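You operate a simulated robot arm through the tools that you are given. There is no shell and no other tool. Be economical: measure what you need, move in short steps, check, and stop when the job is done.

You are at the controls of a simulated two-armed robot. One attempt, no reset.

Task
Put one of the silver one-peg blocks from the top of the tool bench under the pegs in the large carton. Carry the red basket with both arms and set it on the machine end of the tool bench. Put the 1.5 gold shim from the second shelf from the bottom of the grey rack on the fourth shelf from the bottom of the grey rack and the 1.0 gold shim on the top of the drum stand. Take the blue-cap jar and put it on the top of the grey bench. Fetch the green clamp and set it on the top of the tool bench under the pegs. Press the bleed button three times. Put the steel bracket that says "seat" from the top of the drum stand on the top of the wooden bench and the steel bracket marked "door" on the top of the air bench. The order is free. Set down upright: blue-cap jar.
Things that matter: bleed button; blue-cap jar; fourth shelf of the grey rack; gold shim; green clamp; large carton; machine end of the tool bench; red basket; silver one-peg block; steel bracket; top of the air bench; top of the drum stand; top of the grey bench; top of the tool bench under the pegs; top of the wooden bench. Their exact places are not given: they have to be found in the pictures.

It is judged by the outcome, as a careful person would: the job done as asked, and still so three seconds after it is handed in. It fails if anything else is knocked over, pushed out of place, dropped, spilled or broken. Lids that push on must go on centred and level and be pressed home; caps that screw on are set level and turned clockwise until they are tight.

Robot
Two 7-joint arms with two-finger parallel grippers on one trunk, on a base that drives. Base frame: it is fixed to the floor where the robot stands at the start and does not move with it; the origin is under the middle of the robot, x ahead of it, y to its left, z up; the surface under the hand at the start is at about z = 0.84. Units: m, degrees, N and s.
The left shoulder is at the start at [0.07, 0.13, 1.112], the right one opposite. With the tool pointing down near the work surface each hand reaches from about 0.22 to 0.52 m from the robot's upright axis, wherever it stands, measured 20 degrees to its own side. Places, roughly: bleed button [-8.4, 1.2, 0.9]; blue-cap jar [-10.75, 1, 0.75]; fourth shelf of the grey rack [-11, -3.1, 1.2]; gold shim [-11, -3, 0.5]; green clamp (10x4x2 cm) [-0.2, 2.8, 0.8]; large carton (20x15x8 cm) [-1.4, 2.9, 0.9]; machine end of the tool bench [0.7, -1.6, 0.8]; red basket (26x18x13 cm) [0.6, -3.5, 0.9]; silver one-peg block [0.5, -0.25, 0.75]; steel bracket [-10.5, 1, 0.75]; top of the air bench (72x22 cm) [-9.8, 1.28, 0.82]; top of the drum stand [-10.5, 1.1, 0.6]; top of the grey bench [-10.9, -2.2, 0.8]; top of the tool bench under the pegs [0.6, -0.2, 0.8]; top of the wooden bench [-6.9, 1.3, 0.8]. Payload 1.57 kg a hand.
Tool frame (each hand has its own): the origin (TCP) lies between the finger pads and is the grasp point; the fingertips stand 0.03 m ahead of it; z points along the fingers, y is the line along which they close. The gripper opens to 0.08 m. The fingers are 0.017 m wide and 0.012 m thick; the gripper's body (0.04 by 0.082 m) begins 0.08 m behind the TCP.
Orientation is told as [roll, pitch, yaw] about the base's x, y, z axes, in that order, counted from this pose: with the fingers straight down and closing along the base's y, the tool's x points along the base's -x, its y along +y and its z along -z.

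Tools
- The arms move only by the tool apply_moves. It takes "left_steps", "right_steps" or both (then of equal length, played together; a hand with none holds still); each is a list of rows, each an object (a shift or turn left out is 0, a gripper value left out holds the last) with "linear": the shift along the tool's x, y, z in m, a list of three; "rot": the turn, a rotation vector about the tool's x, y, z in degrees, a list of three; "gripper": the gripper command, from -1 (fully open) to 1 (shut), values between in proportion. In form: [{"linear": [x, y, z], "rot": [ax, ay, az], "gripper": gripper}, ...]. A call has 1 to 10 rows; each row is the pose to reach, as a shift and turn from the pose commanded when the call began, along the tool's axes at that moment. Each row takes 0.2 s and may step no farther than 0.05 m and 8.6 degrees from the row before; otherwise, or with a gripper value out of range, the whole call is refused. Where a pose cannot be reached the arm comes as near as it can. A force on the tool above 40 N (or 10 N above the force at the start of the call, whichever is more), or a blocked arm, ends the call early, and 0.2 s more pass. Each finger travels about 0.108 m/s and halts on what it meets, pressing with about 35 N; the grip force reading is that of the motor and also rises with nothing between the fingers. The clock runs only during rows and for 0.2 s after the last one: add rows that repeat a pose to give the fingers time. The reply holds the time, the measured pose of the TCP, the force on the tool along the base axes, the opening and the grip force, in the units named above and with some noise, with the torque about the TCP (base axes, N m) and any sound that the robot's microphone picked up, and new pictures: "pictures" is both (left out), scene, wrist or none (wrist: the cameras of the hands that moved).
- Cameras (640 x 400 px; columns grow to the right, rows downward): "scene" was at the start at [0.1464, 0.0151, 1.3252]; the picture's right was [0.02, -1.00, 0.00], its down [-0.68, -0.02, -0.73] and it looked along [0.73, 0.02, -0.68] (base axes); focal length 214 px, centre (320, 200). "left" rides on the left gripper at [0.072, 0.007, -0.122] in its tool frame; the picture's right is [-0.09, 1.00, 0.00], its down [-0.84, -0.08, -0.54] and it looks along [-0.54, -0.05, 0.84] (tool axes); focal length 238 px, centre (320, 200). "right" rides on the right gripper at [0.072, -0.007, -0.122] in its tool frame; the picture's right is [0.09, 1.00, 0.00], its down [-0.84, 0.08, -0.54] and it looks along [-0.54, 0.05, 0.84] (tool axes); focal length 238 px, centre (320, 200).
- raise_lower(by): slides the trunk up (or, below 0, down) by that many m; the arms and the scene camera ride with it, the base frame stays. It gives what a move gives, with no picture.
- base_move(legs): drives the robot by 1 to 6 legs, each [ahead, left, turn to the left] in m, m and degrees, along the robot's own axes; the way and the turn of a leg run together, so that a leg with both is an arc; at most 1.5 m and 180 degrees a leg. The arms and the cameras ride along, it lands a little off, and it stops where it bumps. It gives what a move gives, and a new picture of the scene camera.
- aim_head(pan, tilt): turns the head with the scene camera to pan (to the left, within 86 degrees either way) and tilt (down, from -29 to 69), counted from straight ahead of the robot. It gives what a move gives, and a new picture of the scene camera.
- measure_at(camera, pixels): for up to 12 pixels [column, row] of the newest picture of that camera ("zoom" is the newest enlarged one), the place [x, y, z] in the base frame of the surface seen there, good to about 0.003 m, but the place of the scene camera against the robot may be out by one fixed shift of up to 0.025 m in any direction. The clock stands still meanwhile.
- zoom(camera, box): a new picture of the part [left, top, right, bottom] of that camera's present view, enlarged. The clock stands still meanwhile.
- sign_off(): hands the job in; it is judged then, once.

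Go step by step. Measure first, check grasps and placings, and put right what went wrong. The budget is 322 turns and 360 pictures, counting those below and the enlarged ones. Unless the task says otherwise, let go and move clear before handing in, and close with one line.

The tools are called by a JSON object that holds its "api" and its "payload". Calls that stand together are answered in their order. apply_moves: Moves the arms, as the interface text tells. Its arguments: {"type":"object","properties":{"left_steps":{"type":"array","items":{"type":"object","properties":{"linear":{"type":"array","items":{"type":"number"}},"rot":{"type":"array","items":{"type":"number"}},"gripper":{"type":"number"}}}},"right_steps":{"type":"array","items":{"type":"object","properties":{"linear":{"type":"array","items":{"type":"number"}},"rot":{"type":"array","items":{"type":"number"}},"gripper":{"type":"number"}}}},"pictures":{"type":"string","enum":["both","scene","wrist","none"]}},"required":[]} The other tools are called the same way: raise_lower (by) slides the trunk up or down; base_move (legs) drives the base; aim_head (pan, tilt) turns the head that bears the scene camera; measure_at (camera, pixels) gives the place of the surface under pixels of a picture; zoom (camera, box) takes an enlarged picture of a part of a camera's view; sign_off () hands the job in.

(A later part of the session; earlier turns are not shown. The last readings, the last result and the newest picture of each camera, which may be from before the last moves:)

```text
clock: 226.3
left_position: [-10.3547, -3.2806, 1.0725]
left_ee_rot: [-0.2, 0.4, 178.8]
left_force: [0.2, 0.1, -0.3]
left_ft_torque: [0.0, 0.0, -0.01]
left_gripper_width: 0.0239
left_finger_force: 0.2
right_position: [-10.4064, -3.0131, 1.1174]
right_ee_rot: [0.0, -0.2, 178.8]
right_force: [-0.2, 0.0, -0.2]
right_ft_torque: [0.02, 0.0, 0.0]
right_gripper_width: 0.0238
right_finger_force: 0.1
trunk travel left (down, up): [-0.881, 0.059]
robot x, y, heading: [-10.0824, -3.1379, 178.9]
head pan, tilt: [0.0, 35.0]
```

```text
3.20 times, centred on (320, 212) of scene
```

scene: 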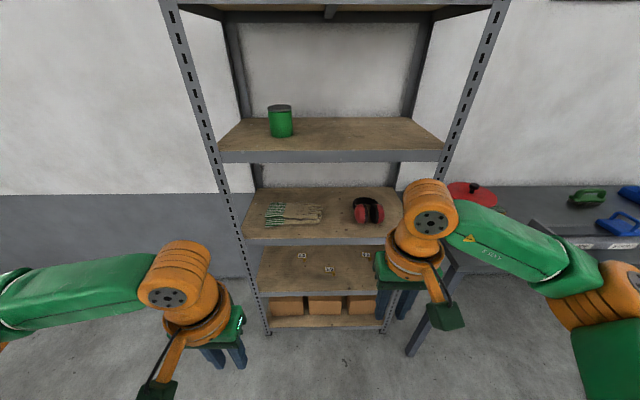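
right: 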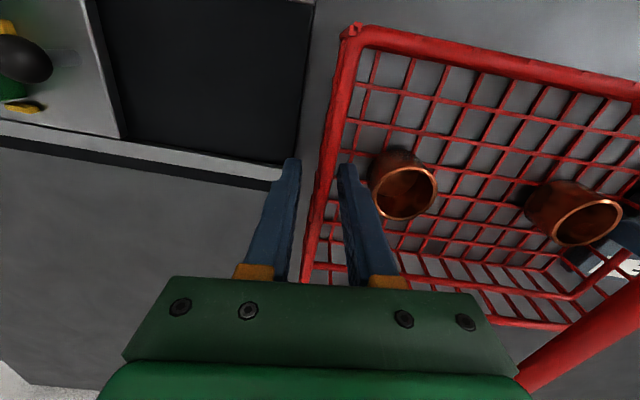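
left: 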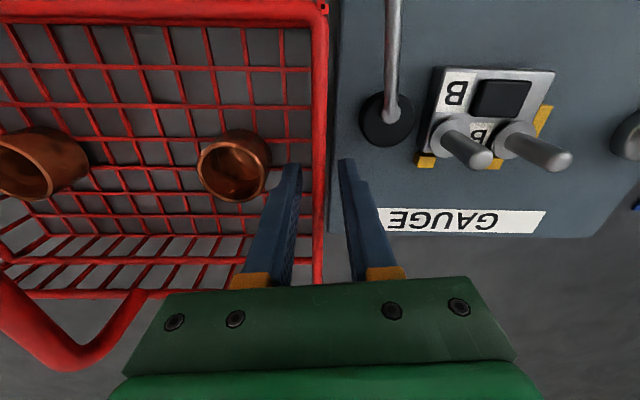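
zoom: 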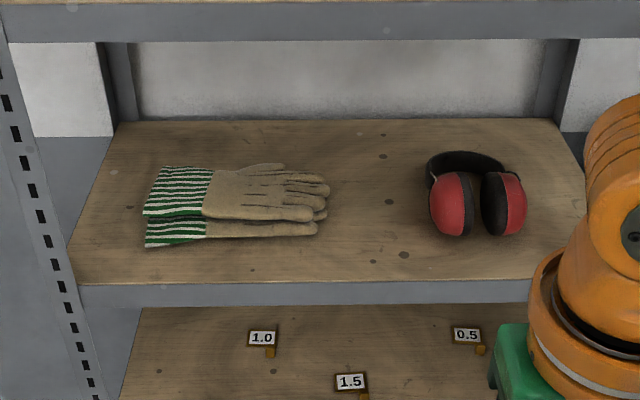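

{"api": "raise_lower", "payload": {"by": -0.4}}

{"api": "raise_lower", "payload": {"by": -0.15}}

{"api": "aim_head", "payload": {"pan": 0, "tilt": 30}}

{"api": "zoom", "payload": {"camera": "scene", "box": [220, 120, 420, 245]}}

```text
clock: 230.1
left_position: [-10.356, -3.2803, 0.6732]
left_ee_rot: [-0.1, 0.2, 178.9]
left_force: [-0.1, 0.0, -0.4]
left_ft_torque: [0.0, 0.04, 0.01]
left_gripper_width: 0.0238
left_finger_force: 0.0
right_position: [-10.4072, -3.0142, 0.7171]
right_ee_rot: [0.0, -0.1, 178.8]
right_force: [-0.5, -0.3, -0.2]
right_ft_torque: [0.03, 0.01, -0.01]
right_gripper_width: 0.024
right_finger_force: 0.1
trunk travel left (down, up): [-0.481, 0.459]
robot x, y, heading: [-10.0795, -3.1409, 178.9]
head pan, tilt: [0.0, 35.0]
```

```text
clock: 231.9
left_position: [-10.3558, -3.2802, 0.5229]
left_ee_rot: [-0.1, 0.3, 178.8]
left_force: [0.3, -0.2, -0.8]
left_ft_torque: [-0.03, -0.01, 0.0]
left_gripper_width: 0.0241
left_finger_force: 0.0
right_position: [-10.4079, -3.0144, 0.5679]
right_ee_rot: [-0.1, -0.1, 178.8]
right_force: [0.0, -0.6, 0.0]
right_ft_torque: [0.0, 0.0, -0.01]
right_gripper_width: 0.024
right_finger_force: 0.1
trunk travel left (down, up): [-0.331, 0.609]
robot x, y, heading: [-10.0805, -3.1417, 179.0]
head pan, tilt: [0.0, 35.0]
```

```text
clock: 232.5
left_position: [-10.3562, -3.281, 0.5226]
left_ee_rot: [-0.1, 0.4, 178.7]
left_force: [-0.2, -0.3, -0.7]
left_ft_torque: [-0.02, -0.02, 0.04]
left_gripper_width: 0.0241
left_finger_force: 0.1
right_position: [-10.4069, -3.014, 0.5658]
right_ee_rot: [0.0, -0.1, 178.9]
right_force: [0.9, 0.0, 0.8]
right_ft_torque: [0.02, -0.01, -0.01]
right_gripper_width: 0.024
right_finger_force: 0.0
trunk travel left (down, up): [-0.331, 0.609]
robot x, y, heading: [-10.0774, -3.1371, 178.8]
head pan, tilt: [0.0, 30.0]
```

scene: 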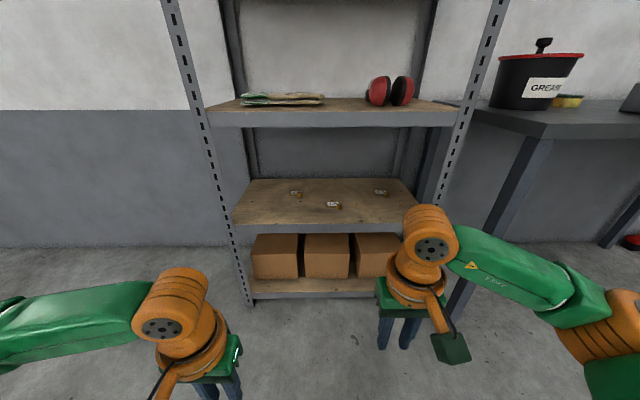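

```text
3.20 times, centred on (320, 182) of scene
```

zoom: 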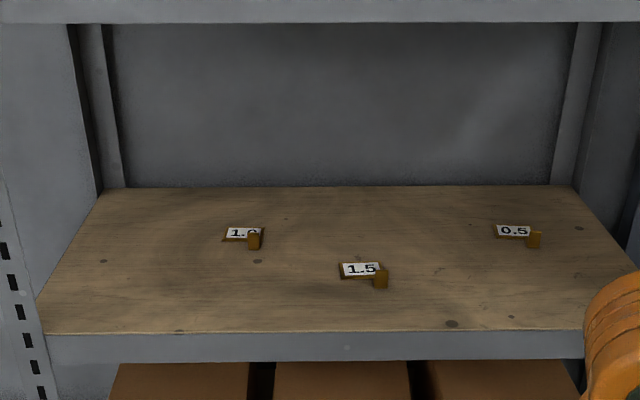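

{"api": "zoom", "payload": {"camera": "scene", "box": [318, 193, 350, 213]}}

{"api": "measure_at", "payload": {"camera": "zoom", "pixels": [[200, 220], [380, 210], [400, 250], [430, 250], [415, 280], [230, 270], [300, 350]]}}

{"api": "measure_at", "payload": {"camera": "scene", "pixels": [[310, 223], [310, 211], [300, 125], [242, 218], [410, 216], [280, 195]]}}

```text
16.00 times, centred on (334, 203) of scene
```

zoom: 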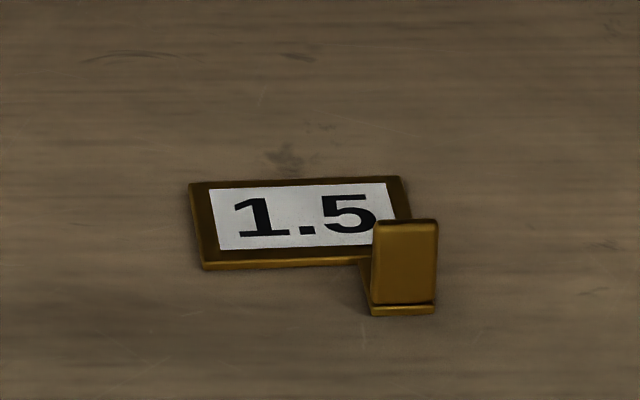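

```text
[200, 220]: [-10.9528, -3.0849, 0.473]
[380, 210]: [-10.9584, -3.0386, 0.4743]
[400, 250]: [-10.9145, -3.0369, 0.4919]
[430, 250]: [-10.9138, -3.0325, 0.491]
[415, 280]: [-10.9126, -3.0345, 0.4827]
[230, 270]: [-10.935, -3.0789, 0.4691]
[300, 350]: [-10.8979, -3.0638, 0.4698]
```

```text
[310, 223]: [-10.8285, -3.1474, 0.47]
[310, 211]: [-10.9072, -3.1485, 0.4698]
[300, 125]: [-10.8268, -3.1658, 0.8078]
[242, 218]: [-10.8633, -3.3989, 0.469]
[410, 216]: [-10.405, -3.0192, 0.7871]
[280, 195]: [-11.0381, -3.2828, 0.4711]
```

The 1.5 shim is a flat plate with an upright tab (≈1.7 cm wide) at (-10.914,-3.034, top 0.498); shelf z=0.47. I will grip the tab's sides with the hand pitched 45° forward. First pitch the right hand, then roll closer.

{"api": "apply_moves", "payload": {"right_steps": [{"linear": [-0.02, 0, 0], "rot": [0, -7.5, 0], "gripper": 0}, {"linear": [-0.04, 0, 0], "rot": [0, -15, 0], "gripper": 0}, {"linear": [-0.06, 0, 0], "rot": [0, -22.5, 0], "gripper": 0}, {"linear": [-0.08, 0, 0], "rot": [0, -30, 0], "gripper": 0}, {"linear": [-0.1, 0, 0], "rot": [0, -37.5, 0], "gripper": 0}, {"linear": [-0.12, 0, 0], "rot": [0, -45, 0], "gripper": 0}], "pictures": "none"}}

{"api": "base_move", "payload": {"legs": [[0.12, 0.05, 1]]}}

{"api": "apply_moves", "payload": {"right_steps": [{"linear": [0, 0, 0], "gripper": 0}], "pictures": "wrist"}}

```text
clock: 233.9
left_position: [-10.357, -3.2799, 0.5216]
left_ee_rot: [-0.2, 0.4, 178.7]
left_force: [-0.5, -0.3, 0.2]
left_ft_torque: [0.02, 0.01, 0.04]
left_gripper_width: 0.024
left_finger_force: 0.1
right_position: [-10.5276, -3.0117, 0.5683]
right_ee_rot: [-0.1, -45.2, 178.8]
right_force: [0.6, -0.5, 0.3]
right_ft_torque: [-0.02, 0.01, 0.0]
right_gripper_width: 0.0404
right_finger_force: 0.1
trunk travel left (down, up): [-0.331, 0.609]
robot x, y, heading: [-10.0833, -3.1414, 179.4]
head pan, tilt: [0.0, 30.0]
```

```text
clock: 235.2
left_position: [-10.4739, -3.3328, 0.5232]
left_ee_rot: [-0.1, 0.4, 179.8]
left_force: [-0.5, 0.0, 0.0]
left_ft_torque: [-0.02, 0.03, 0.01]
left_gripper_width: 0.0239
left_finger_force: 0.0
right_position: [-10.6498, -3.0656, 0.568]
right_ee_rot: [0.0, -45.2, 179.7]
right_force: [0.1, 0.1, -0.4]
right_ft_torque: [0.03, -0.02, -0.03]
right_gripper_width: 0.0401
right_finger_force: 0.0
trunk travel left (down, up): [-0.331, 0.609]
robot x, y, heading: [-10.1964, -3.19, 179.9]
head pan, tilt: [0.0, 30.0]
```

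scene: 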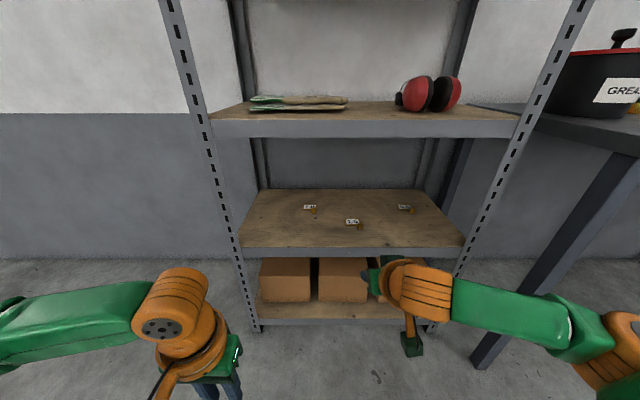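

```text
clock: 235.6
left_position: [-10.4742, -3.3332, 0.5219]
left_ee_rot: [0.0, 0.4, 179.8]
left_force: [-0.2, -0.4, 0.3]
left_ft_torque: [0.02, 0.01, -0.01]
left_gripper_width: 0.0242
left_finger_force: 0.1
right_position: [-10.6498, -3.0669, 0.5686]
right_ee_rot: [-0.1, -45.1, 179.8]
right_force: [0.2, 0.0, 0.2]
right_ft_torque: [0.0, 0.04, 0.02]
right_gripper_width: 0.04
right_finger_force: 0.0
trunk travel left (down, up): [-0.331, 0.609]
robot x, y, heading: [-10.2006, -3.1869, 179.9]
head pan, tilt: [0.0, 30.0]
```

right: 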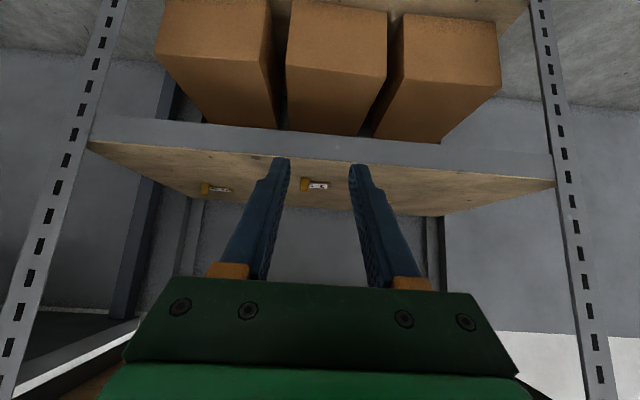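

Works. Zoom and measure the tab with the right camera.

{"api": "zoom", "payload": {"camera": "right", "box": [295, 172, 335, 197]}}

{"api": "measure_at", "payload": {"camera": "zoom", "pixels": [[110, 190], [150, 190], [180, 190], [140, 140], [140, 230], [330, 190], [470, 220]]}}

{"api": "measure_at", "payload": {"camera": "right", "pixels": [[320, 145], [320, 165], [330, 200]]}}

```text
16.00 times, centred on (315, 184) of right
```

zoom: 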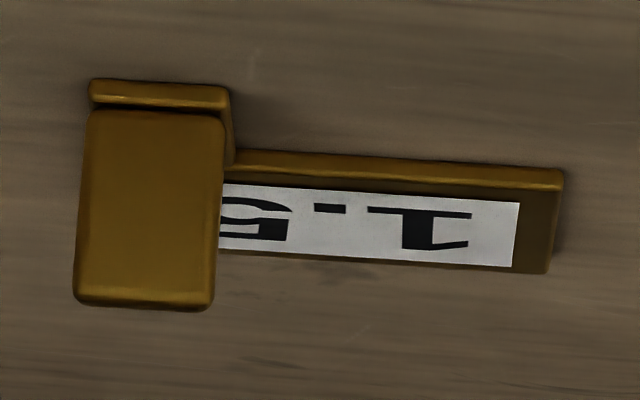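

```text
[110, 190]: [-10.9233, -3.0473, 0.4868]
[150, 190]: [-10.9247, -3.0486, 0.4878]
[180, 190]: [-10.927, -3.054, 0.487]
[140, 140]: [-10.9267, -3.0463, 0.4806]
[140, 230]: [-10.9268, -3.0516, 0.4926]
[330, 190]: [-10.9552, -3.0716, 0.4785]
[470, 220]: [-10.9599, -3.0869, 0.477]
```

```text
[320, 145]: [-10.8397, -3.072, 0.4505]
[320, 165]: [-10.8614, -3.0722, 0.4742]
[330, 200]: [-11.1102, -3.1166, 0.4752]
```

Accurate tab position (-10.928,-3.049), shelf 0.4745. Roll 13 cm closer first.

{"api": "base_move", "payload": {"legs": [[0.13, 0, 0]]}}

{"api": "apply_moves", "payload": {"right_steps": [{"linear": [0, 0, 0], "gripper": 0}], "pictures": "wrist"}}

```text
clock: 236.9
left_position: [-10.6024, -3.3333, 0.523]
left_ee_rot: [-0.2, 0.3, 179.6]
left_force: [0.5, 0.0, 0.6]
left_ft_torque: [-0.01, -0.03, 0.0]
left_gripper_width: 0.0242
left_finger_force: 0.0
right_position: [-10.7776, -3.0649, 0.5677]
right_ee_rot: [0.0, -45.2, 179.6]
right_force: [0.0, -0.3, -0.2]
right_ft_torque: [0.01, 0.01, -0.01]
right_gripper_width: 0.04
right_finger_force: 0.0
trunk travel left (down, up): [-0.331, 0.609]
robot x, y, heading: [-10.3234, -3.189, 179.7]
head pan, tilt: [0.0, 30.0]
```

scene: 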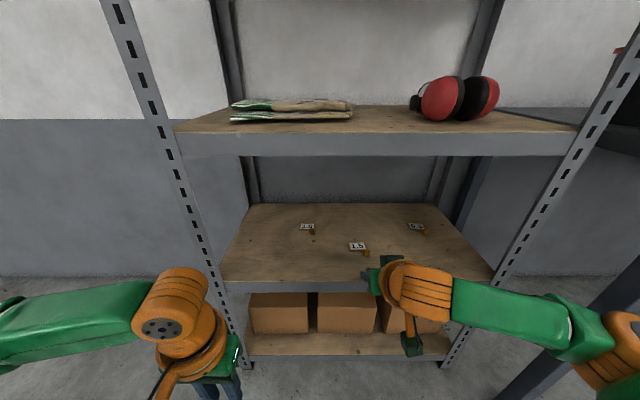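

```text
clock: 237.3
left_position: [-10.6028, -3.3314, 0.5228]
left_ee_rot: [-0.1, 0.5, 179.6]
left_force: [0.9, -0.1, 0.2]
left_ft_torque: [-0.01, -0.01, 0.0]
left_gripper_width: 0.024
left_finger_force: 0.1
right_position: [-10.7785, -3.0658, 0.5678]
right_ee_rot: [0.0, -45.1, 179.7]
right_force: [-0.3, 0.0, 0.1]
right_ft_torque: [0.0, 0.01, -0.02]
right_gripper_width: 0.04
right_finger_force: 0.1
trunk travel left (down, up): [-0.331, 0.609]
robot x, y, heading: [-10.3255, -3.1914, 179.7]
head pan, tilt: [0.0, 30.0]
```

right: 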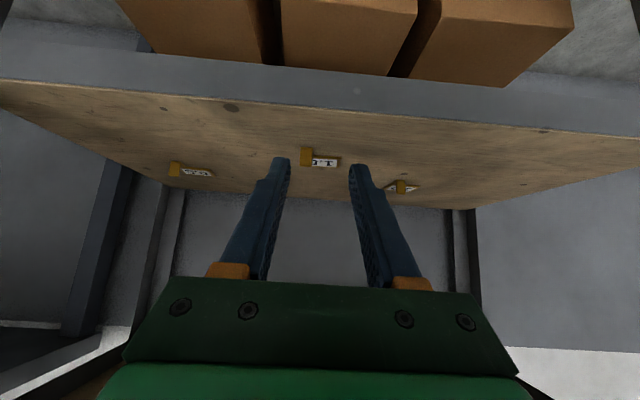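

{"api": "measure_at", "payload": {"camera": "right", "pixels": [[306, 151], [306, 158], [306, 163], [302, 157], [310, 157], [325, 162], [320, 130], [173, 168], [401, 186]]}}

{"api": "zoom", "payload": {"camera": "right", "box": [290, 140, 354, 180]}}

```text
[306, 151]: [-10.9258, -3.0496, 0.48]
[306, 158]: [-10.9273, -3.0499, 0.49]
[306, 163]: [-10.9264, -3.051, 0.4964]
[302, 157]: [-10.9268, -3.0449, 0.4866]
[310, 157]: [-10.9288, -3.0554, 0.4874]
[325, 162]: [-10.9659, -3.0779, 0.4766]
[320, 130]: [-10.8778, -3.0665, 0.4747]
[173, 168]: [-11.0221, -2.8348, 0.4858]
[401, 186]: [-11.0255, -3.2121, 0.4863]
```

```text
10.00 times, centred on (322, 160) of right
```

zoom: 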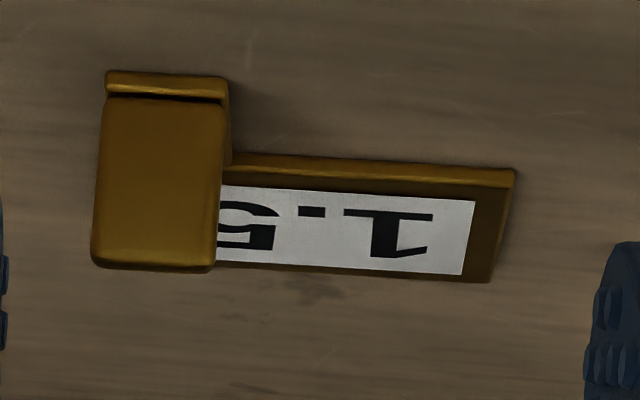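

Tab centre (-10.929,-3.050,0.489). Approach along the finger direction and grip.

{"api": "apply_moves", "payload": {"right_steps": [{"linear": [-0.02, -0.006, 0.035]}, {"linear": [-0.04, -0.012, 0.07]}, {"linear": [-0.0506, -0.016, 0.095]}, {"linear": [-0.0506, -0.016, 0.12]}, {"linear": [-0.0506, -0.016, 0.1396]}, {"linear": [-0.0506, -0.016, 0.1396]}], "pictures": "wrist"}}

```text
clock: 238.7
left_position: [-10.6025, -3.3316, 0.5226]
left_ee_rot: [-0.1, 0.4, 179.6]
left_force: [0.7, 0.0, 0.1]
left_ft_torque: [0.04, -0.04, -0.02]
left_gripper_width: 0.0241
left_finger_force: 0.0
right_position: [-10.9119, -3.0503, 0.5062]
right_ee_rot: [-0.1, -45.1, 179.6]
right_force: [1.4, 0.5, -0.3]
right_ft_torque: [0.0, -0.01, -0.01]
right_gripper_width: 0.0402
right_finger_force: 0.2
trunk travel left (down, up): [-0.331, 0.609]
robot x, y, heading: [-10.3272, -3.1885, 179.5]
head pan, tilt: [0.0, 30.0]
```

right: 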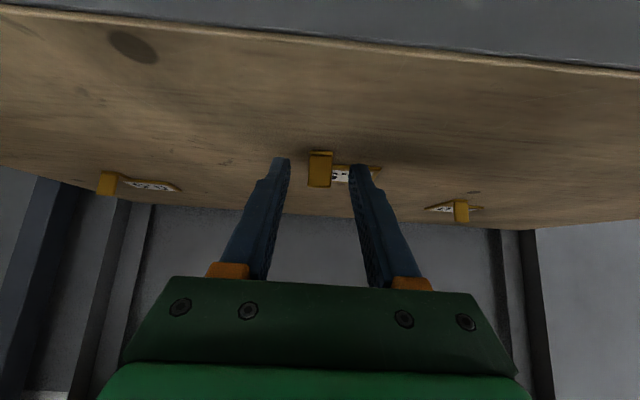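

Tab (320,170) is between the fingertips. Close and check.

{"api": "apply_moves", "payload": {"right_steps": [{"gripper": 0.4}, {"gripper": 1}, {"gripper": 1}, {"gripper": 1}], "pictures": "wrist"}}

```text
clock: 239.7
left_position: [-10.6029, -3.3323, 0.5225]
left_ee_rot: [-0.1, 0.5, 179.6]
left_force: [0.3, 0.1, 0.3]
left_ft_torque: [0.03, 0.0, 0.03]
left_gripper_width: 0.024
left_finger_force: 0.2
right_position: [-10.9125, -3.0507, 0.5058]
right_ee_rot: [-0.1, -45.1, 179.6]
right_force: [0.3, 0.8, -0.4]
right_ft_torque: [0.03, 0.05, -0.02]
right_gripper_width: 0.0148
right_finger_force: 30.9
trunk travel left (down, up): [-0.331, 0.609]
robot x, y, heading: [-10.3273, -3.1877, 179.9]
head pan, tilt: [0.0, 30.0]
```

right: 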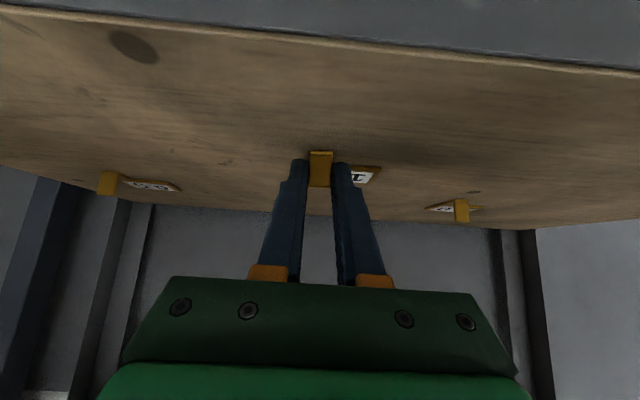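

Gripped (14.8 mm). Lift 4 cm and draw out.

{"api": "apply_moves", "payload": {"right_steps": [{"linear": [-0.014, 0, -0.014]}, {"linear": [-0.0283, 0, -0.0283]}, {"linear": [0.0, 0, -0.056]}, {"linear": [0.03, 0, -0.086]}, {"linear": [0.06, 0, -0.116]}, {"linear": [0.09, 0, -0.146]}, {"linear": [0.1, 0, -0.156]}], "pictures": "wrist"}}

```text
clock: 241.3
left_position: [-10.603, -3.3328, 0.5231]
left_ee_rot: [-0.1, 0.5, 179.6]
left_force: [0.9, -0.7, -0.7]
left_ft_torque: [0.0, -0.01, 0.0]
left_gripper_width: 0.0239
left_finger_force: 0.1
right_position: [-10.7328, -3.0495, 0.5453]
right_ee_rot: [0.0, -45.2, 179.4]
right_force: [-1.1, -0.5, -1.0]
right_ft_torque: [0.02, -0.03, 0.01]
right_gripper_width: 0.015
right_finger_force: 30.5
trunk travel left (down, up): [-0.331, 0.609]
robot x, y, heading: [-10.3246, -3.1858, 179.9]
head pan, tilt: [0.0, 30.0]
```

right: 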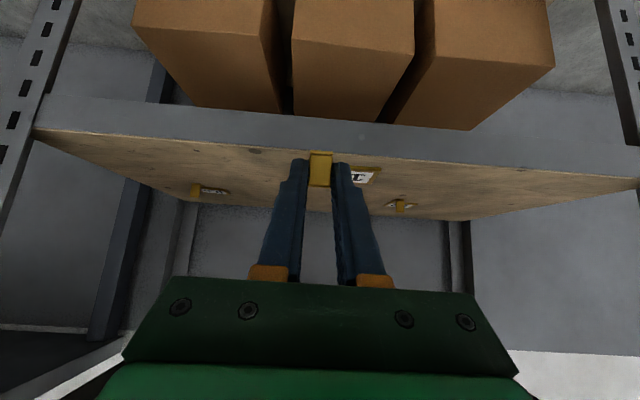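

Shim held with its base 31 mm below the TCP. Back off 10 cm and raise the trunk toward shelf four.

{"api": "base_move", "payload": {"legs": [[-0.15, 0, 0]]}}

{"api": "raise_lower", "payload": {"by": 0.4}}

{"api": "raise_lower", "payload": {"by": 0.2}}

{"api": "apply_moves", "payload": {"right_steps": [{"linear": [-0.03, 0, -0.03]}, {"linear": [-0.06, 0, -0.06]}, {"linear": [-0.09, 0, -0.09]}, {"linear": [-0.12, 0, -0.12]}], "pictures": "both"}}

```text
clock: 242.7
left_position: [-10.4544, -3.3327, 0.5234]
left_ee_rot: [-0.1, 0.3, 179.6]
left_force: [0.1, -0.1, 0.2]
left_ft_torque: [0.0, 0.0, 0.0]
left_gripper_width: 0.0238
left_finger_force: 0.1
right_position: [-10.5811, -3.0509, 0.5453]
right_ee_rot: [0.0, -45.1, 179.6]
right_force: [0.3, 0.0, -0.7]
right_ft_torque: [-0.01, -0.04, 0.02]
right_gripper_width: 0.0148
right_finger_force: 31.2
trunk travel left (down, up): [-0.331, 0.609]
robot x, y, heading: [-10.1785, -3.1869, 179.8]
head pan, tilt: [0.0, 30.0]
```

scene: 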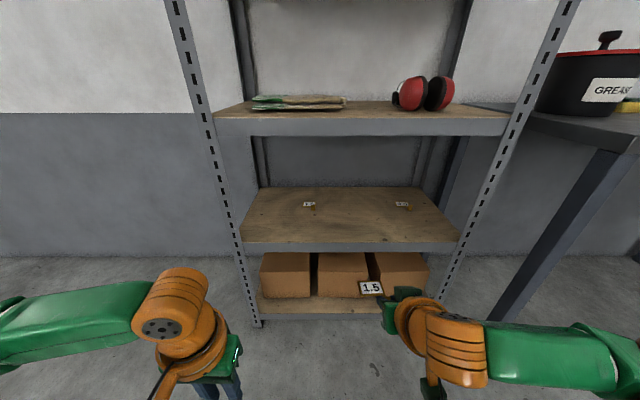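

```text
clock: 246.5
left_position: [-10.4526, -3.3333, 0.9226]
left_ee_rot: [-0.1, 0.4, 179.7]
left_force: [-0.1, 0.5, 0.9]
left_ft_torque: [0.0, 0.0, 0.03]
left_gripper_width: 0.0241
left_finger_force: 0.1
right_position: [-10.5833, -3.0504, 0.9443]
right_ee_rot: [0.1, -45.1, 179.7]
right_force: [0.0, -0.1, -0.5]
right_ft_torque: [0.01, -0.05, -0.01]
right_gripper_width: 0.0147
right_finger_force: 31.1
trunk travel left (down, up): [-0.731, 0.209]
robot x, y, heading: [-10.1813, -3.1901, 179.9]
head pan, tilt: [0.0, 30.0]
```

```text
clock: 248.7
left_position: [-10.4546, -3.333, 1.1224]
left_ee_rot: [-0.1, 0.4, 179.6]
left_force: [-0.5, -0.8, 0.6]
left_ft_torque: [-0.02, -0.01, -0.01]
left_gripper_width: 0.0238
left_finger_force: 0.1
right_position: [-10.583, -3.0503, 1.1455]
right_ee_rot: [-0.1, -45.1, 179.7]
right_force: [-0.2, -0.5, 0.1]
right_ft_torque: [0.03, -0.04, 0.01]
right_gripper_width: 0.0151
right_finger_force: 31.1
trunk travel left (down, up): [-0.931, 0.009]
robot x, y, heading: [-10.1797, -3.1901, 179.8]
head pan, tilt: [0.0, 30.0]
```

```text
clock: 249.7
left_position: [-10.4538, -3.3327, 1.1227]
left_ee_rot: [-0.1, 0.3, 179.5]
left_force: [-0.2, 0.4, 0.6]
left_ft_torque: [0.0, -0.01, 0.0]
left_gripper_width: 0.0239
left_finger_force: 0.1
right_position: [-10.5805, -3.0527, 1.3174]
right_ee_rot: [-0.2, -45.1, 179.7]
right_force: [-0.3, 0.0, -1.0]
right_ft_torque: [0.04, -0.01, 0.02]
right_gripper_width: 0.0146
right_finger_force: 30.9
trunk travel left (down, up): [-0.931, 0.009]
robot x, y, heading: [-10.1806, -3.1912, 180.1]
head pan, tilt: [0.0, 30.0]
```

scene: 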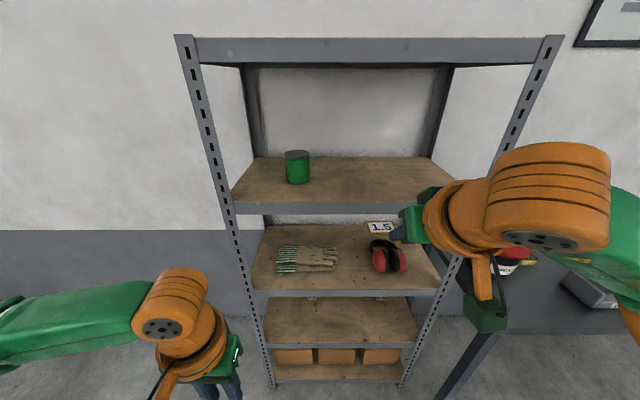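
right: 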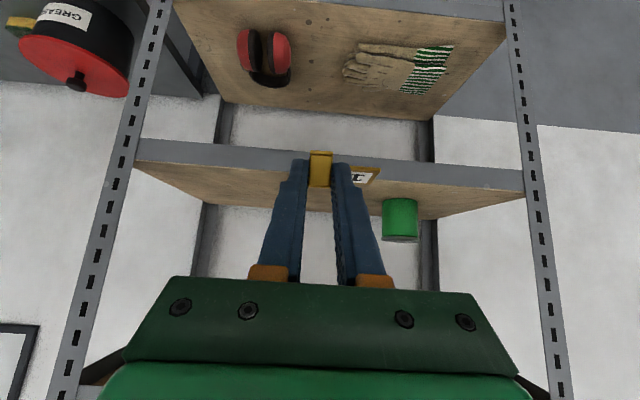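

{"api": "measure_at", "payload": {"camera": "right", "pixels": [[240, 190], [260, 195], [440, 200], [240, 168], [385, 180], [390, 220], [270, 162]]}}

{"api": "measure_at", "payload": {"camera": "scene", "pixels": [[350, 180], [350, 60], [298, 168], [400, 190]]}}

```text
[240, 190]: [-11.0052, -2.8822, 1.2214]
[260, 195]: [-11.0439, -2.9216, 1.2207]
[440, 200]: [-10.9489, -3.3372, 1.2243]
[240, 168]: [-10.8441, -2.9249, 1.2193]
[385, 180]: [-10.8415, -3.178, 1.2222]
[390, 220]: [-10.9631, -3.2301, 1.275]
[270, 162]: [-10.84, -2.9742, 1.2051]
```

```text
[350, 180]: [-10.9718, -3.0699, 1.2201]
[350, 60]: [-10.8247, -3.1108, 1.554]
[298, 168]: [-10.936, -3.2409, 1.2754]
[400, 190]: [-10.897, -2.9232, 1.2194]
```

Shelf four is at z=1.222, front x≈-10.842. Roll in 17 cm.

{"api": "base_move", "payload": {"legs": [[0.17, 0, 0]]}}

{"api": "apply_moves", "payload": {"right_steps": [{"linear": [-0.03, 0, 0.03]}, {"linear": [-0.06, 0, 0.06]}, {"linear": [-0.09, 0, 0.09]}, {"linear": [-0.107, 0, 0.107]}, {"linear": [-0.093, 0, 0.121]}, {"linear": [-0.079, 0, 0.135]}, {"linear": [-0.079, 0, 0.135]}], "pictures": "both"}}

```text
clock: 251.1
left_position: [-10.6202, -3.3324, 1.1234]
left_ee_rot: [-0.1, 0.1, 179.6]
left_force: [0.4, -0.4, -0.3]
left_ft_torque: [0.02, 0.02, 0.03]
left_gripper_width: 0.0241
left_finger_force: 0.2
right_position: [-10.7478, -3.0527, 1.3171]
right_ee_rot: [0.0, -45.3, 179.6]
right_force: [0.3, 0.5, -0.4]
right_ft_torque: [-0.01, -0.03, 0.03]
right_gripper_width: 0.0152
right_finger_force: 31.0
trunk travel left (down, up): [-0.931, 0.009]
robot x, y, heading: [-10.3482, -3.191, 179.9]
head pan, tilt: [0.0, 30.0]
```

scene: 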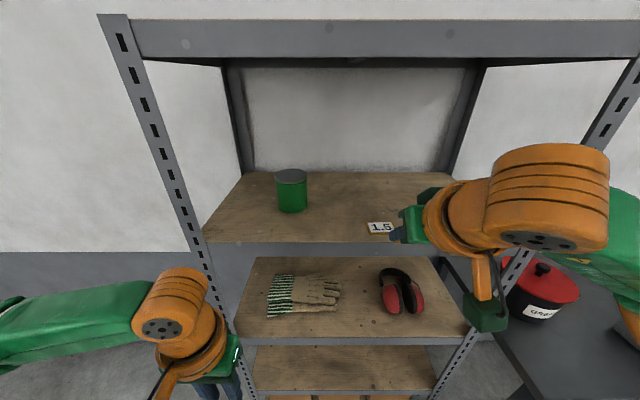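

```text
clock: 252.7
left_position: [-10.6231, -3.3332, 1.1229]
left_ee_rot: [-0.1, 0.4, 179.6]
left_force: [0.3, 0.6, -0.4]
left_ft_torque: [-0.02, 0.02, -0.01]
left_gripper_width: 0.0243
left_finger_force: 0.0
right_position: [-10.9032, -3.0526, 1.2743]
right_ee_rot: [-0.1, -45.0, 179.7]
right_force: [-0.4, -0.4, -1.2]
right_ft_torque: [0.01, -0.02, 0.01]
right_gripper_width: 0.0149
right_finger_force: 31.0
trunk travel left (down, up): [-0.931, 0.009]
robot x, y, heading: [-10.3482, -3.1911, 180.0]
head pan, tilt: [0.0, 30.0]
```

scene: 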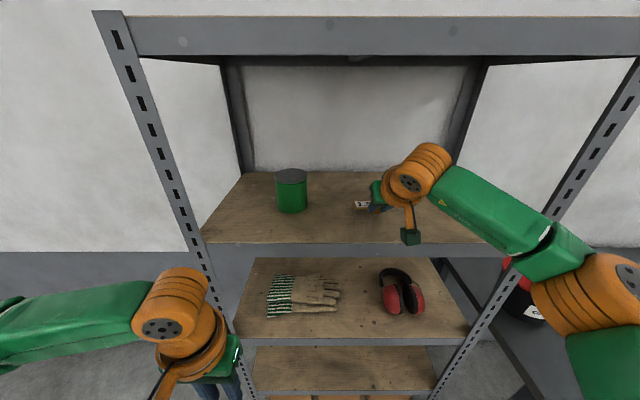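
right: 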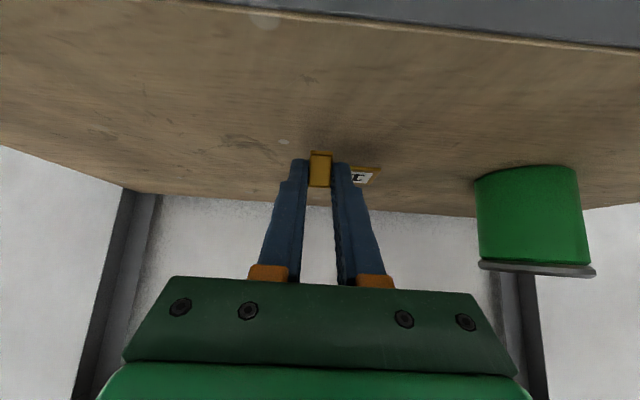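

Lower straight down ~2 cm to touch.

{"api": "apply_moves", "payload": {"right_steps": [{"linear": [0.006, 0, 0.006]}, {"linear": [0.011, 0, 0.011]}, {"linear": [0.014, 0, 0.014]}, {"linear": [0.0155, 0, 0.0155]}, {"linear": [0.0155, 0, 0.0155]}], "pictures": "wrist"}}

```text
clock: 253.9
left_position: [-10.6228, -3.3325, 1.1235]
left_ee_rot: [0.0, 0.3, 179.6]
left_force: [-0.2, -0.5, -0.1]
left_ft_torque: [0.04, 0.0, -0.01]
left_gripper_width: 0.0239
left_finger_force: 0.1
right_position: [-10.9029, -3.0515, 1.2544]
right_ee_rot: [0.0, -45.2, 179.5]
right_force: [-2.0, 0.1, 5.6]
right_ft_torque: [0.04, 0.41, -0.01]
right_gripper_width: 0.015
right_finger_force: 31.4
trunk travel left (down, up): [-0.931, 0.009]
robot x, y, heading: [-10.3472, -3.1867, 179.8]
head pan, tilt: [0.0, 30.0]
```

right: 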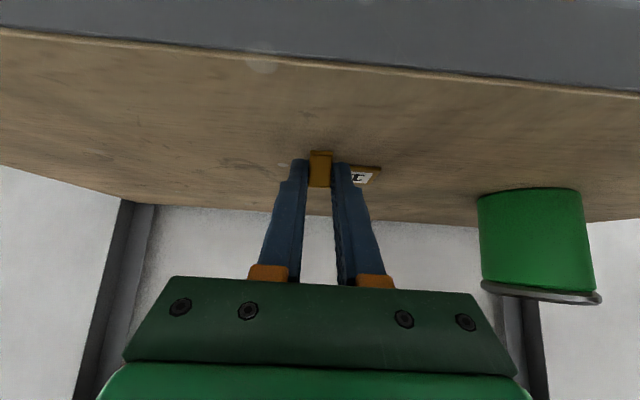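

Contact (5.6 N). Open, back out along the finger line, then out of the shelf.

{"api": "apply_moves", "payload": {"right_steps": [{"gripper": 0.3}, {"gripper": 0}, {"gripper": 0}, {"linear": [0, 0, -0.03], "gripper": 0}, {"linear": [0, 0, -0.06], "gripper": 0}, {"linear": [0.03, 0, -0.09], "gripper": 0}, {"linear": [0.06, 0, -0.12], "gripper": 0}, {"linear": [0.09, 0, -0.15], "gripper": 0}], "pictures": "both"}}

```text
clock: 255.7
left_position: [-10.6215, -3.3327, 1.1235]
left_ee_rot: [-0.1, 0.3, 179.6]
left_force: [-0.2, -0.2, 0.0]
left_ft_torque: [-0.02, 0.01, 0.0]
left_gripper_width: 0.0242
left_finger_force: 0.0
right_position: [-10.7325, -3.0515, 1.2971]
right_ee_rot: [-0.1, -45.3, 179.6]
right_force: [0.5, -0.5, -0.1]
right_ft_torque: [-0.01, 0.02, 0.02]
right_gripper_width: 0.0397
right_finger_force: 0.1
trunk travel left (down, up): [-0.931, 0.009]
robot x, y, heading: [-10.3521, -3.1906, 179.8]
head pan, tilt: [0.0, 30.0]
```

scene: 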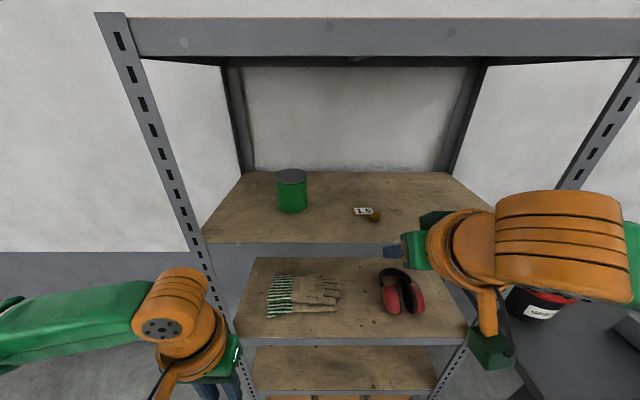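
right: 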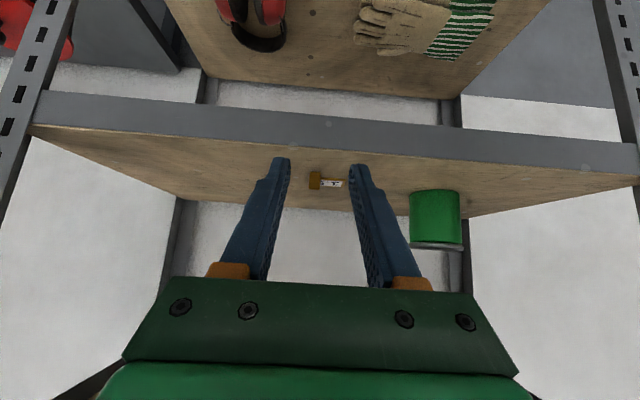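

1.5 shim stands on shelf four. Back off, shift left, lower for the 1.0 shim.

{"api": "base_move", "payload": {"legs": [[-0.15, 0, 0], [0, 0.16, 0]]}}

{"api": "apply_moves", "payload": {"right_steps": [{"linear": [0.03, 0, 0.03]}, {"linear": [0.06, 0, 0.06]}, {"linear": [0.09, 0, 0.09]}, {"linear": [0.11, 0, 0.11]}], "pictures": "none"}}

{"api": "raise_lower", "payload": {"by": -0.4}}

{"api": "raise_lower", "payload": {"by": -0.2}}

{"api": "base_move", "payload": {"legs": [[0.17, 0, 0]]}}

{"api": "apply_moves", "payload": {"right_steps": [{"linear": [0, 0, 0]}], "pictures": "wrist"}}

```text
clock: 258.1
left_position: [-10.4725, -3.4928, 1.124]
left_ee_rot: [0.1, 0.3, 179.7]
left_force: [0.7, 0.7, 0.1]
left_ft_torque: [-0.04, 0.0, 0.02]
left_gripper_width: 0.0238
left_finger_force: 0.0
right_position: [-10.5828, -3.2109, 1.2963]
right_ee_rot: [0.3, -45.1, 179.5]
right_force: [-0.3, 0.7, -0.6]
right_ft_torque: [0.0, -0.02, 0.04]
right_gripper_width: 0.0399
right_finger_force: 0.2
trunk travel left (down, up): [-0.931, 0.009]
robot x, y, heading: [-10.2007, -3.3551, 179.6]
head pan, tilt: [0.0, 30.0]
```

scene: 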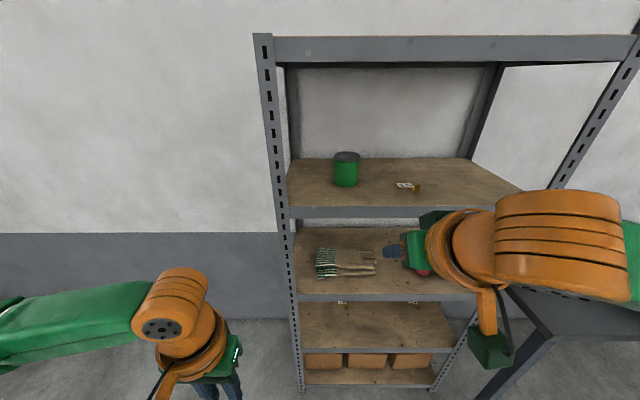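

```text
clock: 259.1
left_position: [-10.4723, -3.4972, 1.1227]
left_ee_rot: [-0.1, 0.5, 179.6]
left_force: [0.3, -0.1, -0.3]
left_ft_torque: [0.0, -0.04, -0.01]
left_gripper_width: 0.024
left_finger_force: 0.1
right_position: [-10.5865, -3.2175, 1.1426]
right_ee_rot: [0.1, -45.1, 179.6]
right_force: [-0.2, 0.6, 0.4]
right_ft_torque: [0.01, -0.03, -0.02]
right_gripper_width: 0.0397
right_finger_force: 0.0
trunk travel left (down, up): [-0.931, 0.009]
robot x, y, heading: [-10.1968, -3.3484, 179.8]
head pan, tilt: [0.0, 30.0]
```

```text
clock: 263.0
left_position: [-10.4724, -3.4957, 0.7235]
left_ee_rot: [-0.1, 0.4, 179.7]
left_force: [0.4, 0.1, -0.3]
left_ft_torque: [0.02, 0.0, 0.01]
left_gripper_width: 0.0242
left_finger_force: 0.1
right_position: [-10.5855, -3.2173, 0.7422]
right_ee_rot: [0.1, -45.1, 179.6]
right_force: [0.4, 0.1, 0.0]
right_ft_torque: [0.0, 0.02, -0.01]
right_gripper_width: 0.04
right_finger_force: 0.0
trunk travel left (down, up): [-0.531, 0.409]
robot x, y, heading: [-10.1993, -3.3474, 179.7]
head pan, tilt: [0.0, 30.0]
```

```text
clock: 265.1
left_position: [-10.4737, -3.4967, 0.5241]
left_ee_rot: [-0.1, 0.3, 179.7]
left_force: [-0.1, -0.7, 0.5]
left_ft_torque: [-0.01, 0.02, 0.01]
left_gripper_width: 0.0239
left_finger_force: 0.1
right_position: [-10.5854, -3.2162, 0.5428]
right_ee_rot: [0.0, -45.1, 179.7]
right_force: [-0.5, 0.0, 0.3]
right_ft_torque: [0.0, -0.01, -0.01]
right_gripper_width: 0.0401
right_finger_force: 0.1
trunk travel left (down, up): [-0.331, 0.609]
robot x, y, heading: [-10.1986, -3.3519, 180.4]
head pan, tilt: [0.0, 30.0]
```

```text
clock: 266.6
left_position: [-10.6445, -3.4962, 0.523]
left_ee_rot: [-0.1, 0.4, 179.6]
left_force: [-0.4, -0.2, -0.7]
left_ft_torque: [0.04, 0.01, 0.0]
left_gripper_width: 0.0238
left_finger_force: 0.0
right_position: [-10.757, -3.2167, 0.542]
right_ee_rot: [0.0, -45.2, 179.7]
right_force: [-0.4, 0.9, 0.2]
right_ft_torque: [0.03, -0.03, 0.01]
right_gripper_width: 0.0402
right_finger_force: 0.1
trunk travel left (down, up): [-0.331, 0.609]
robot x, y, heading: [-10.3672, -3.3479, 179.8]
head pan, tilt: [0.0, 30.0]
```

scene: 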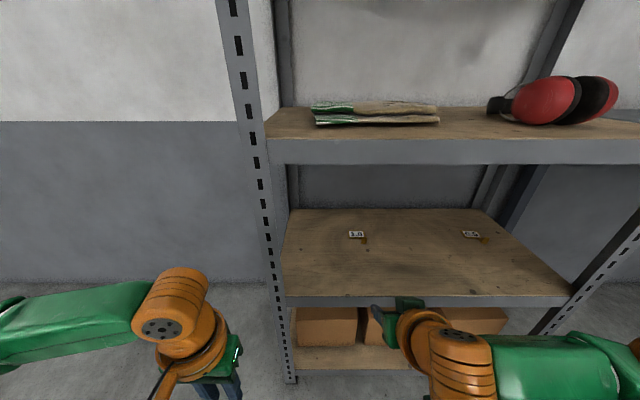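

```text
clock: 267.0
left_position: [-10.6447, -3.4953, 0.5232]
left_ee_rot: [-0.1, 0.4, 179.7]
left_force: [0.1, 0.4, 0.6]
left_ft_torque: [0.01, 0.0, 0.03]
left_gripper_width: 0.0241
left_finger_force: 0.0
right_position: [-10.7577, -3.2167, 0.5422]
right_ee_rot: [0.0, -45.1, 179.7]
right_force: [0.9, -0.2, -0.3]
right_ft_torque: [-0.04, -0.01, -0.02]
right_gripper_width: 0.0398
right_finger_force: 0.0
trunk travel left (down, up): [-0.331, 0.609]
robot x, y, heading: [-10.3759, -3.3527, 180.0]
head pan, tilt: [0.0, 30.0]
```

right: 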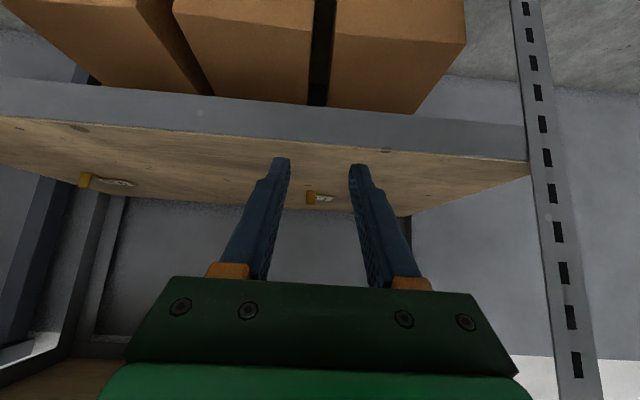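

{"api": "zoom", "payload": {"camera": "right", "box": [300, 182, 340, 207]}}

{"api": "measure_at", "payload": {"camera": "right", "pixels": [[311, 194], [311, 198], [311, 201], [308, 197], [314, 197], [325, 198], [310, 170]]}}

```text
16.00 times, centred on (320, 194) of right
```

zoom: 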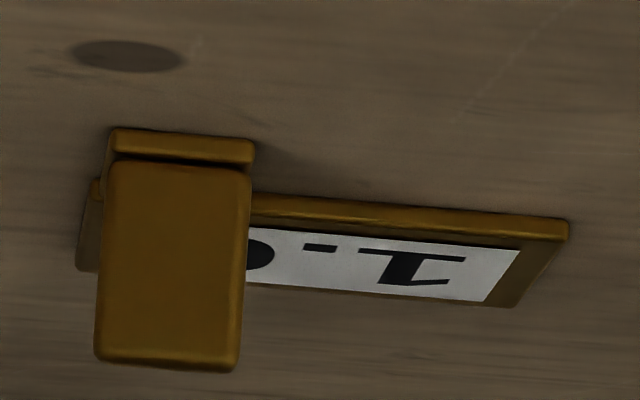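

```text
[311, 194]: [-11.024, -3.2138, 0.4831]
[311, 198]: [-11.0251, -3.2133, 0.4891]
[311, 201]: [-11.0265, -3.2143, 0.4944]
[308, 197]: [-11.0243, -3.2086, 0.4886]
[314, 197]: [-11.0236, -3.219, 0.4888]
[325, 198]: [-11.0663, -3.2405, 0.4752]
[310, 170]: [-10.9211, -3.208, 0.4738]
```

Tab at (-11.0265,-3.214,0.489). Roll 6 cm closer.

{"api": "base_move", "payload": {"legs": [[0.06, 0, 0]]}}

{"api": "apply_moves", "payload": {"right_steps": [{"linear": [-0.0318, -0.001, 0.0318]}, {"linear": [-0.0636, -0.002, 0.0636]}, {"linear": [-0.085, -0.003, 0.085]}, {"linear": [-0.108, -0.003, 0.108]}], "pictures": "wrist"}}

```text
clock: 268.0
left_position: [-10.7056, -3.4959, 0.5222]
left_ee_rot: [-0.1, 0.4, 179.7]
left_force: [-0.7, 0.2, 0.6]
left_ft_torque: [0.0, -0.02, 0.02]
left_gripper_width: 0.0241
left_finger_force: 0.0
right_position: [-10.8192, -3.2158, 0.5416]
right_ee_rot: [0.1, -45.1, 179.7]
right_force: [-1.1, -0.3, -0.3]
right_ft_torque: [-0.02, 0.03, 0.0]
right_gripper_width: 0.0399
right_finger_force: 0.0
trunk travel left (down, up): [-0.331, 0.609]
robot x, y, heading: [-10.4308, -3.3507, 180.3]
head pan, tilt: [0.0, 30.0]
```

scene: 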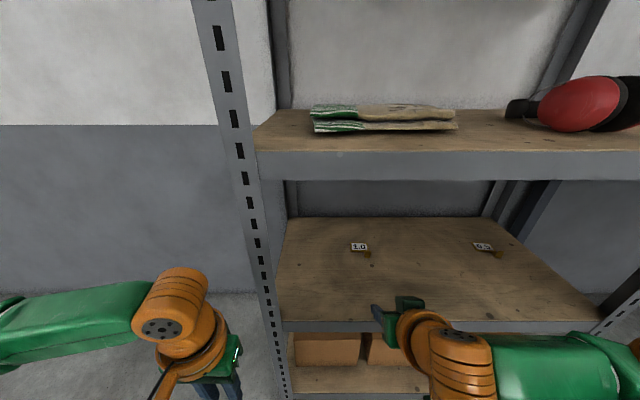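

```text
clock: 269.0
left_position: [-10.7062, -3.4967, 0.5239]
left_ee_rot: [-0.1, 0.4, 179.7]
left_force: [0.2, -0.1, 0.4]
left_ft_torque: [0.02, 0.02, -0.02]
left_gripper_width: 0.0237
left_finger_force: 0.0
right_position: [-10.9706, -3.2131, 0.5428]
right_ee_rot: [-0.1, -45.2, 179.8]
right_force: [-0.3, 0.1, 0.4]
right_ft_torque: [0.0, -0.01, 0.01]
right_gripper_width: 0.0399
right_finger_force: 0.0
trunk travel left (down, up): [-0.331, 0.609]
robot x, y, heading: [-10.4341, -3.348, 179.9]
head pan, tilt: [0.0, 30.0]
```

right: 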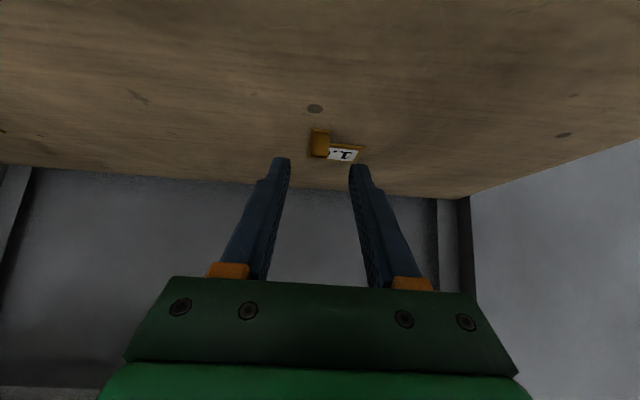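

{"api": "apply_moves", "payload": {"right_steps": [{"linear": [0, 0.001, 0.03]}, {"linear": [-0.0015, 0.001, 0.055]}, {"linear": [-0.0015, 0.001, 0.055], "gripper": 0.4}, {"linear": [-0.0015, 0.001, 0.055], "gripper": 1}, {"linear": [-0.0015, 0.001, 0.055], "gripper": 1}, {"linear": [-0.0015, 0.001, 0.055], "gripper": 1}], "pictures": "wrist"}}

```text
clock: 270.4
left_position: [-10.7057, -3.4959, 0.5231]
left_ee_rot: [-0.1, 0.5, 179.7]
left_force: [1.3, -0.2, -1.0]
left_ft_torque: [0.0, -0.01, 0.0]
left_gripper_width: 0.0239
left_finger_force: 0.1
right_position: [-11.0115, -3.2123, 0.5039]
right_ee_rot: [0.0, -45.2, 179.7]
right_force: [-0.5, -0.6, 0.0]
right_ft_torque: [0.04, 0.05, -0.03]
right_gripper_width: 0.0152
right_finger_force: 30.6
trunk travel left (down, up): [-0.331, 0.609]
robot x, y, heading: [-10.4316, -3.3512, 180.1]
head pan, tilt: [0.0, 30.0]
```

right: 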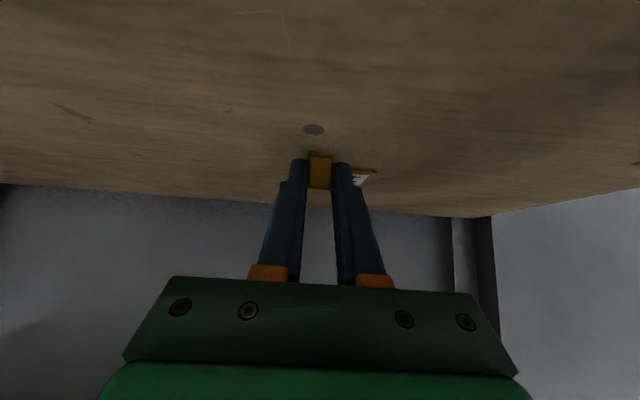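

Gripped. Lift 4 cm, draw out, back away and raise.

{"api": "apply_moves", "payload": {"right_steps": [{"linear": [-0.014, 0, -0.014]}, {"linear": [-0.0283, 0, -0.0283]}, {"linear": [0.0, 0, -0.056]}, {"linear": [0.03, 0, -0.086]}, {"linear": [0.06, 0, -0.116]}, {"linear": [0.09, 0, -0.146]}, {"linear": [0.12, 0, -0.176]}], "pictures": "none"}}

{"api": "base_move", "payload": {"legs": [[-0.4, 0, 0]]}}

{"api": "raise_lower", "payload": {"by": 0.4}}

{"api": "base_move", "payload": {"legs": [[0, -1.5, 0], [0, -1.5, 0], [0, -0.7, -20]]}}

```text
clock: 272.0
left_position: [-10.7046, -3.4956, 0.5235]
left_ee_rot: [-0.2, 0.4, 179.7]
left_force: [-1.1, 0.0, -0.3]
left_ft_torque: [0.03, 0.0, 0.0]
left_gripper_width: 0.0241
left_finger_force: 0.1
right_position: [-10.8155, -3.218, 0.5462]
right_ee_rot: [-0.2, -45.1, 179.6]
right_force: [-0.3, 0.8, -0.7]
right_ft_torque: [-0.01, -0.06, 0.01]
right_gripper_width: 0.015
right_finger_force: 30.7
right hand out of reach, approached as far as the arm can: row 7
trunk travel left (down, up): [-0.331, 0.609]
robot x, y, heading: [-10.4316, -3.3491, 180.0]
head pan, tilt: [0.0, 30.0]
```

```text
clock: 274.5
left_position: [-10.2982, -3.4958, 0.5238]
left_ee_rot: [0.0, 0.3, 179.6]
left_force: [-0.1, -0.3, 1.0]
left_ft_torque: [-0.06, -0.02, 0.02]
left_gripper_width: 0.0236
left_finger_force: 0.1
right_position: [-10.4084, -3.2173, 0.5455]
right_ee_rot: [0.1, -45.1, 179.6]
right_force: [-1.6, -0.2, -0.1]
right_ft_torque: [0.02, -0.02, -0.01]
right_gripper_width: 0.0147
right_finger_force: 30.3
trunk travel left (down, up): [-0.331, 0.609]
robot x, y, heading: [-10.0258, -3.3516, 180.0]
head pan, tilt: [0.0, 30.0]
```

scene: 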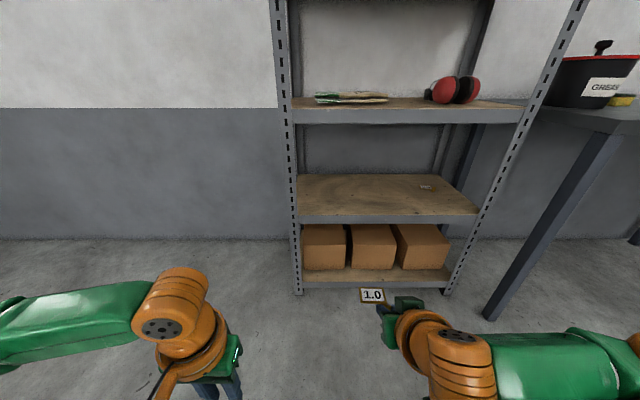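

```text
clock: 278.3
left_position: [-10.2983, -3.4965, 0.9227]
left_ee_rot: [0.0, 0.4, 179.6]
left_force: [0.3, -0.1, 0.3]
left_ft_torque: [0.02, -0.01, 0.02]
left_gripper_width: 0.0242
left_finger_force: 0.1
right_position: [-10.4095, -3.2189, 0.946]
right_ee_rot: [0.0, -45.1, 179.6]
right_force: [-0.2, 0.6, -0.8]
right_ft_torque: [0.04, -0.02, 0.03]
right_gripper_width: 0.015
right_finger_force: 30.7
trunk travel left (down, up): [-0.731, 0.209]
robot x, y, heading: [-10.0253, -3.3528, 179.9]
head pan, tilt: [0.0, 30.0]
```

```text
clock: 296.2
left_position: [-10.1339, 0.2863, 0.9223]
left_ee_rot: [-0.1, 0.4, 158.7]
left_force: [-0.4, -1.2, 0.5]
left_ft_torque: [0.0, -0.01, 0.0]
left_gripper_width: 0.0238
left_finger_force: 0.1
right_position: [-10.1385, 0.5835, 0.9453]
right_ee_rot: [-0.1, -45.1, 158.8]
right_force: [0.4, 0.4, -0.3]
right_ft_torque: [-0.03, -0.04, -0.01]
right_gripper_width: 0.0151
right_finger_force: 31.5
trunk travel left (down, up): [-0.731, 0.209]
robot x, y, heading: [-9.8265, 0.326, 158.9]
head pan, tilt: [0.0, 30.0]
```

scene: 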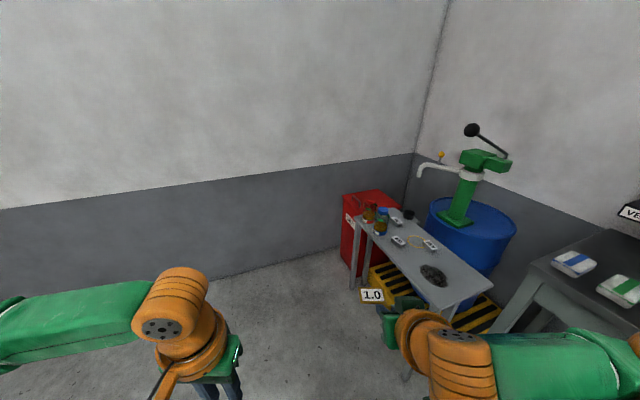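

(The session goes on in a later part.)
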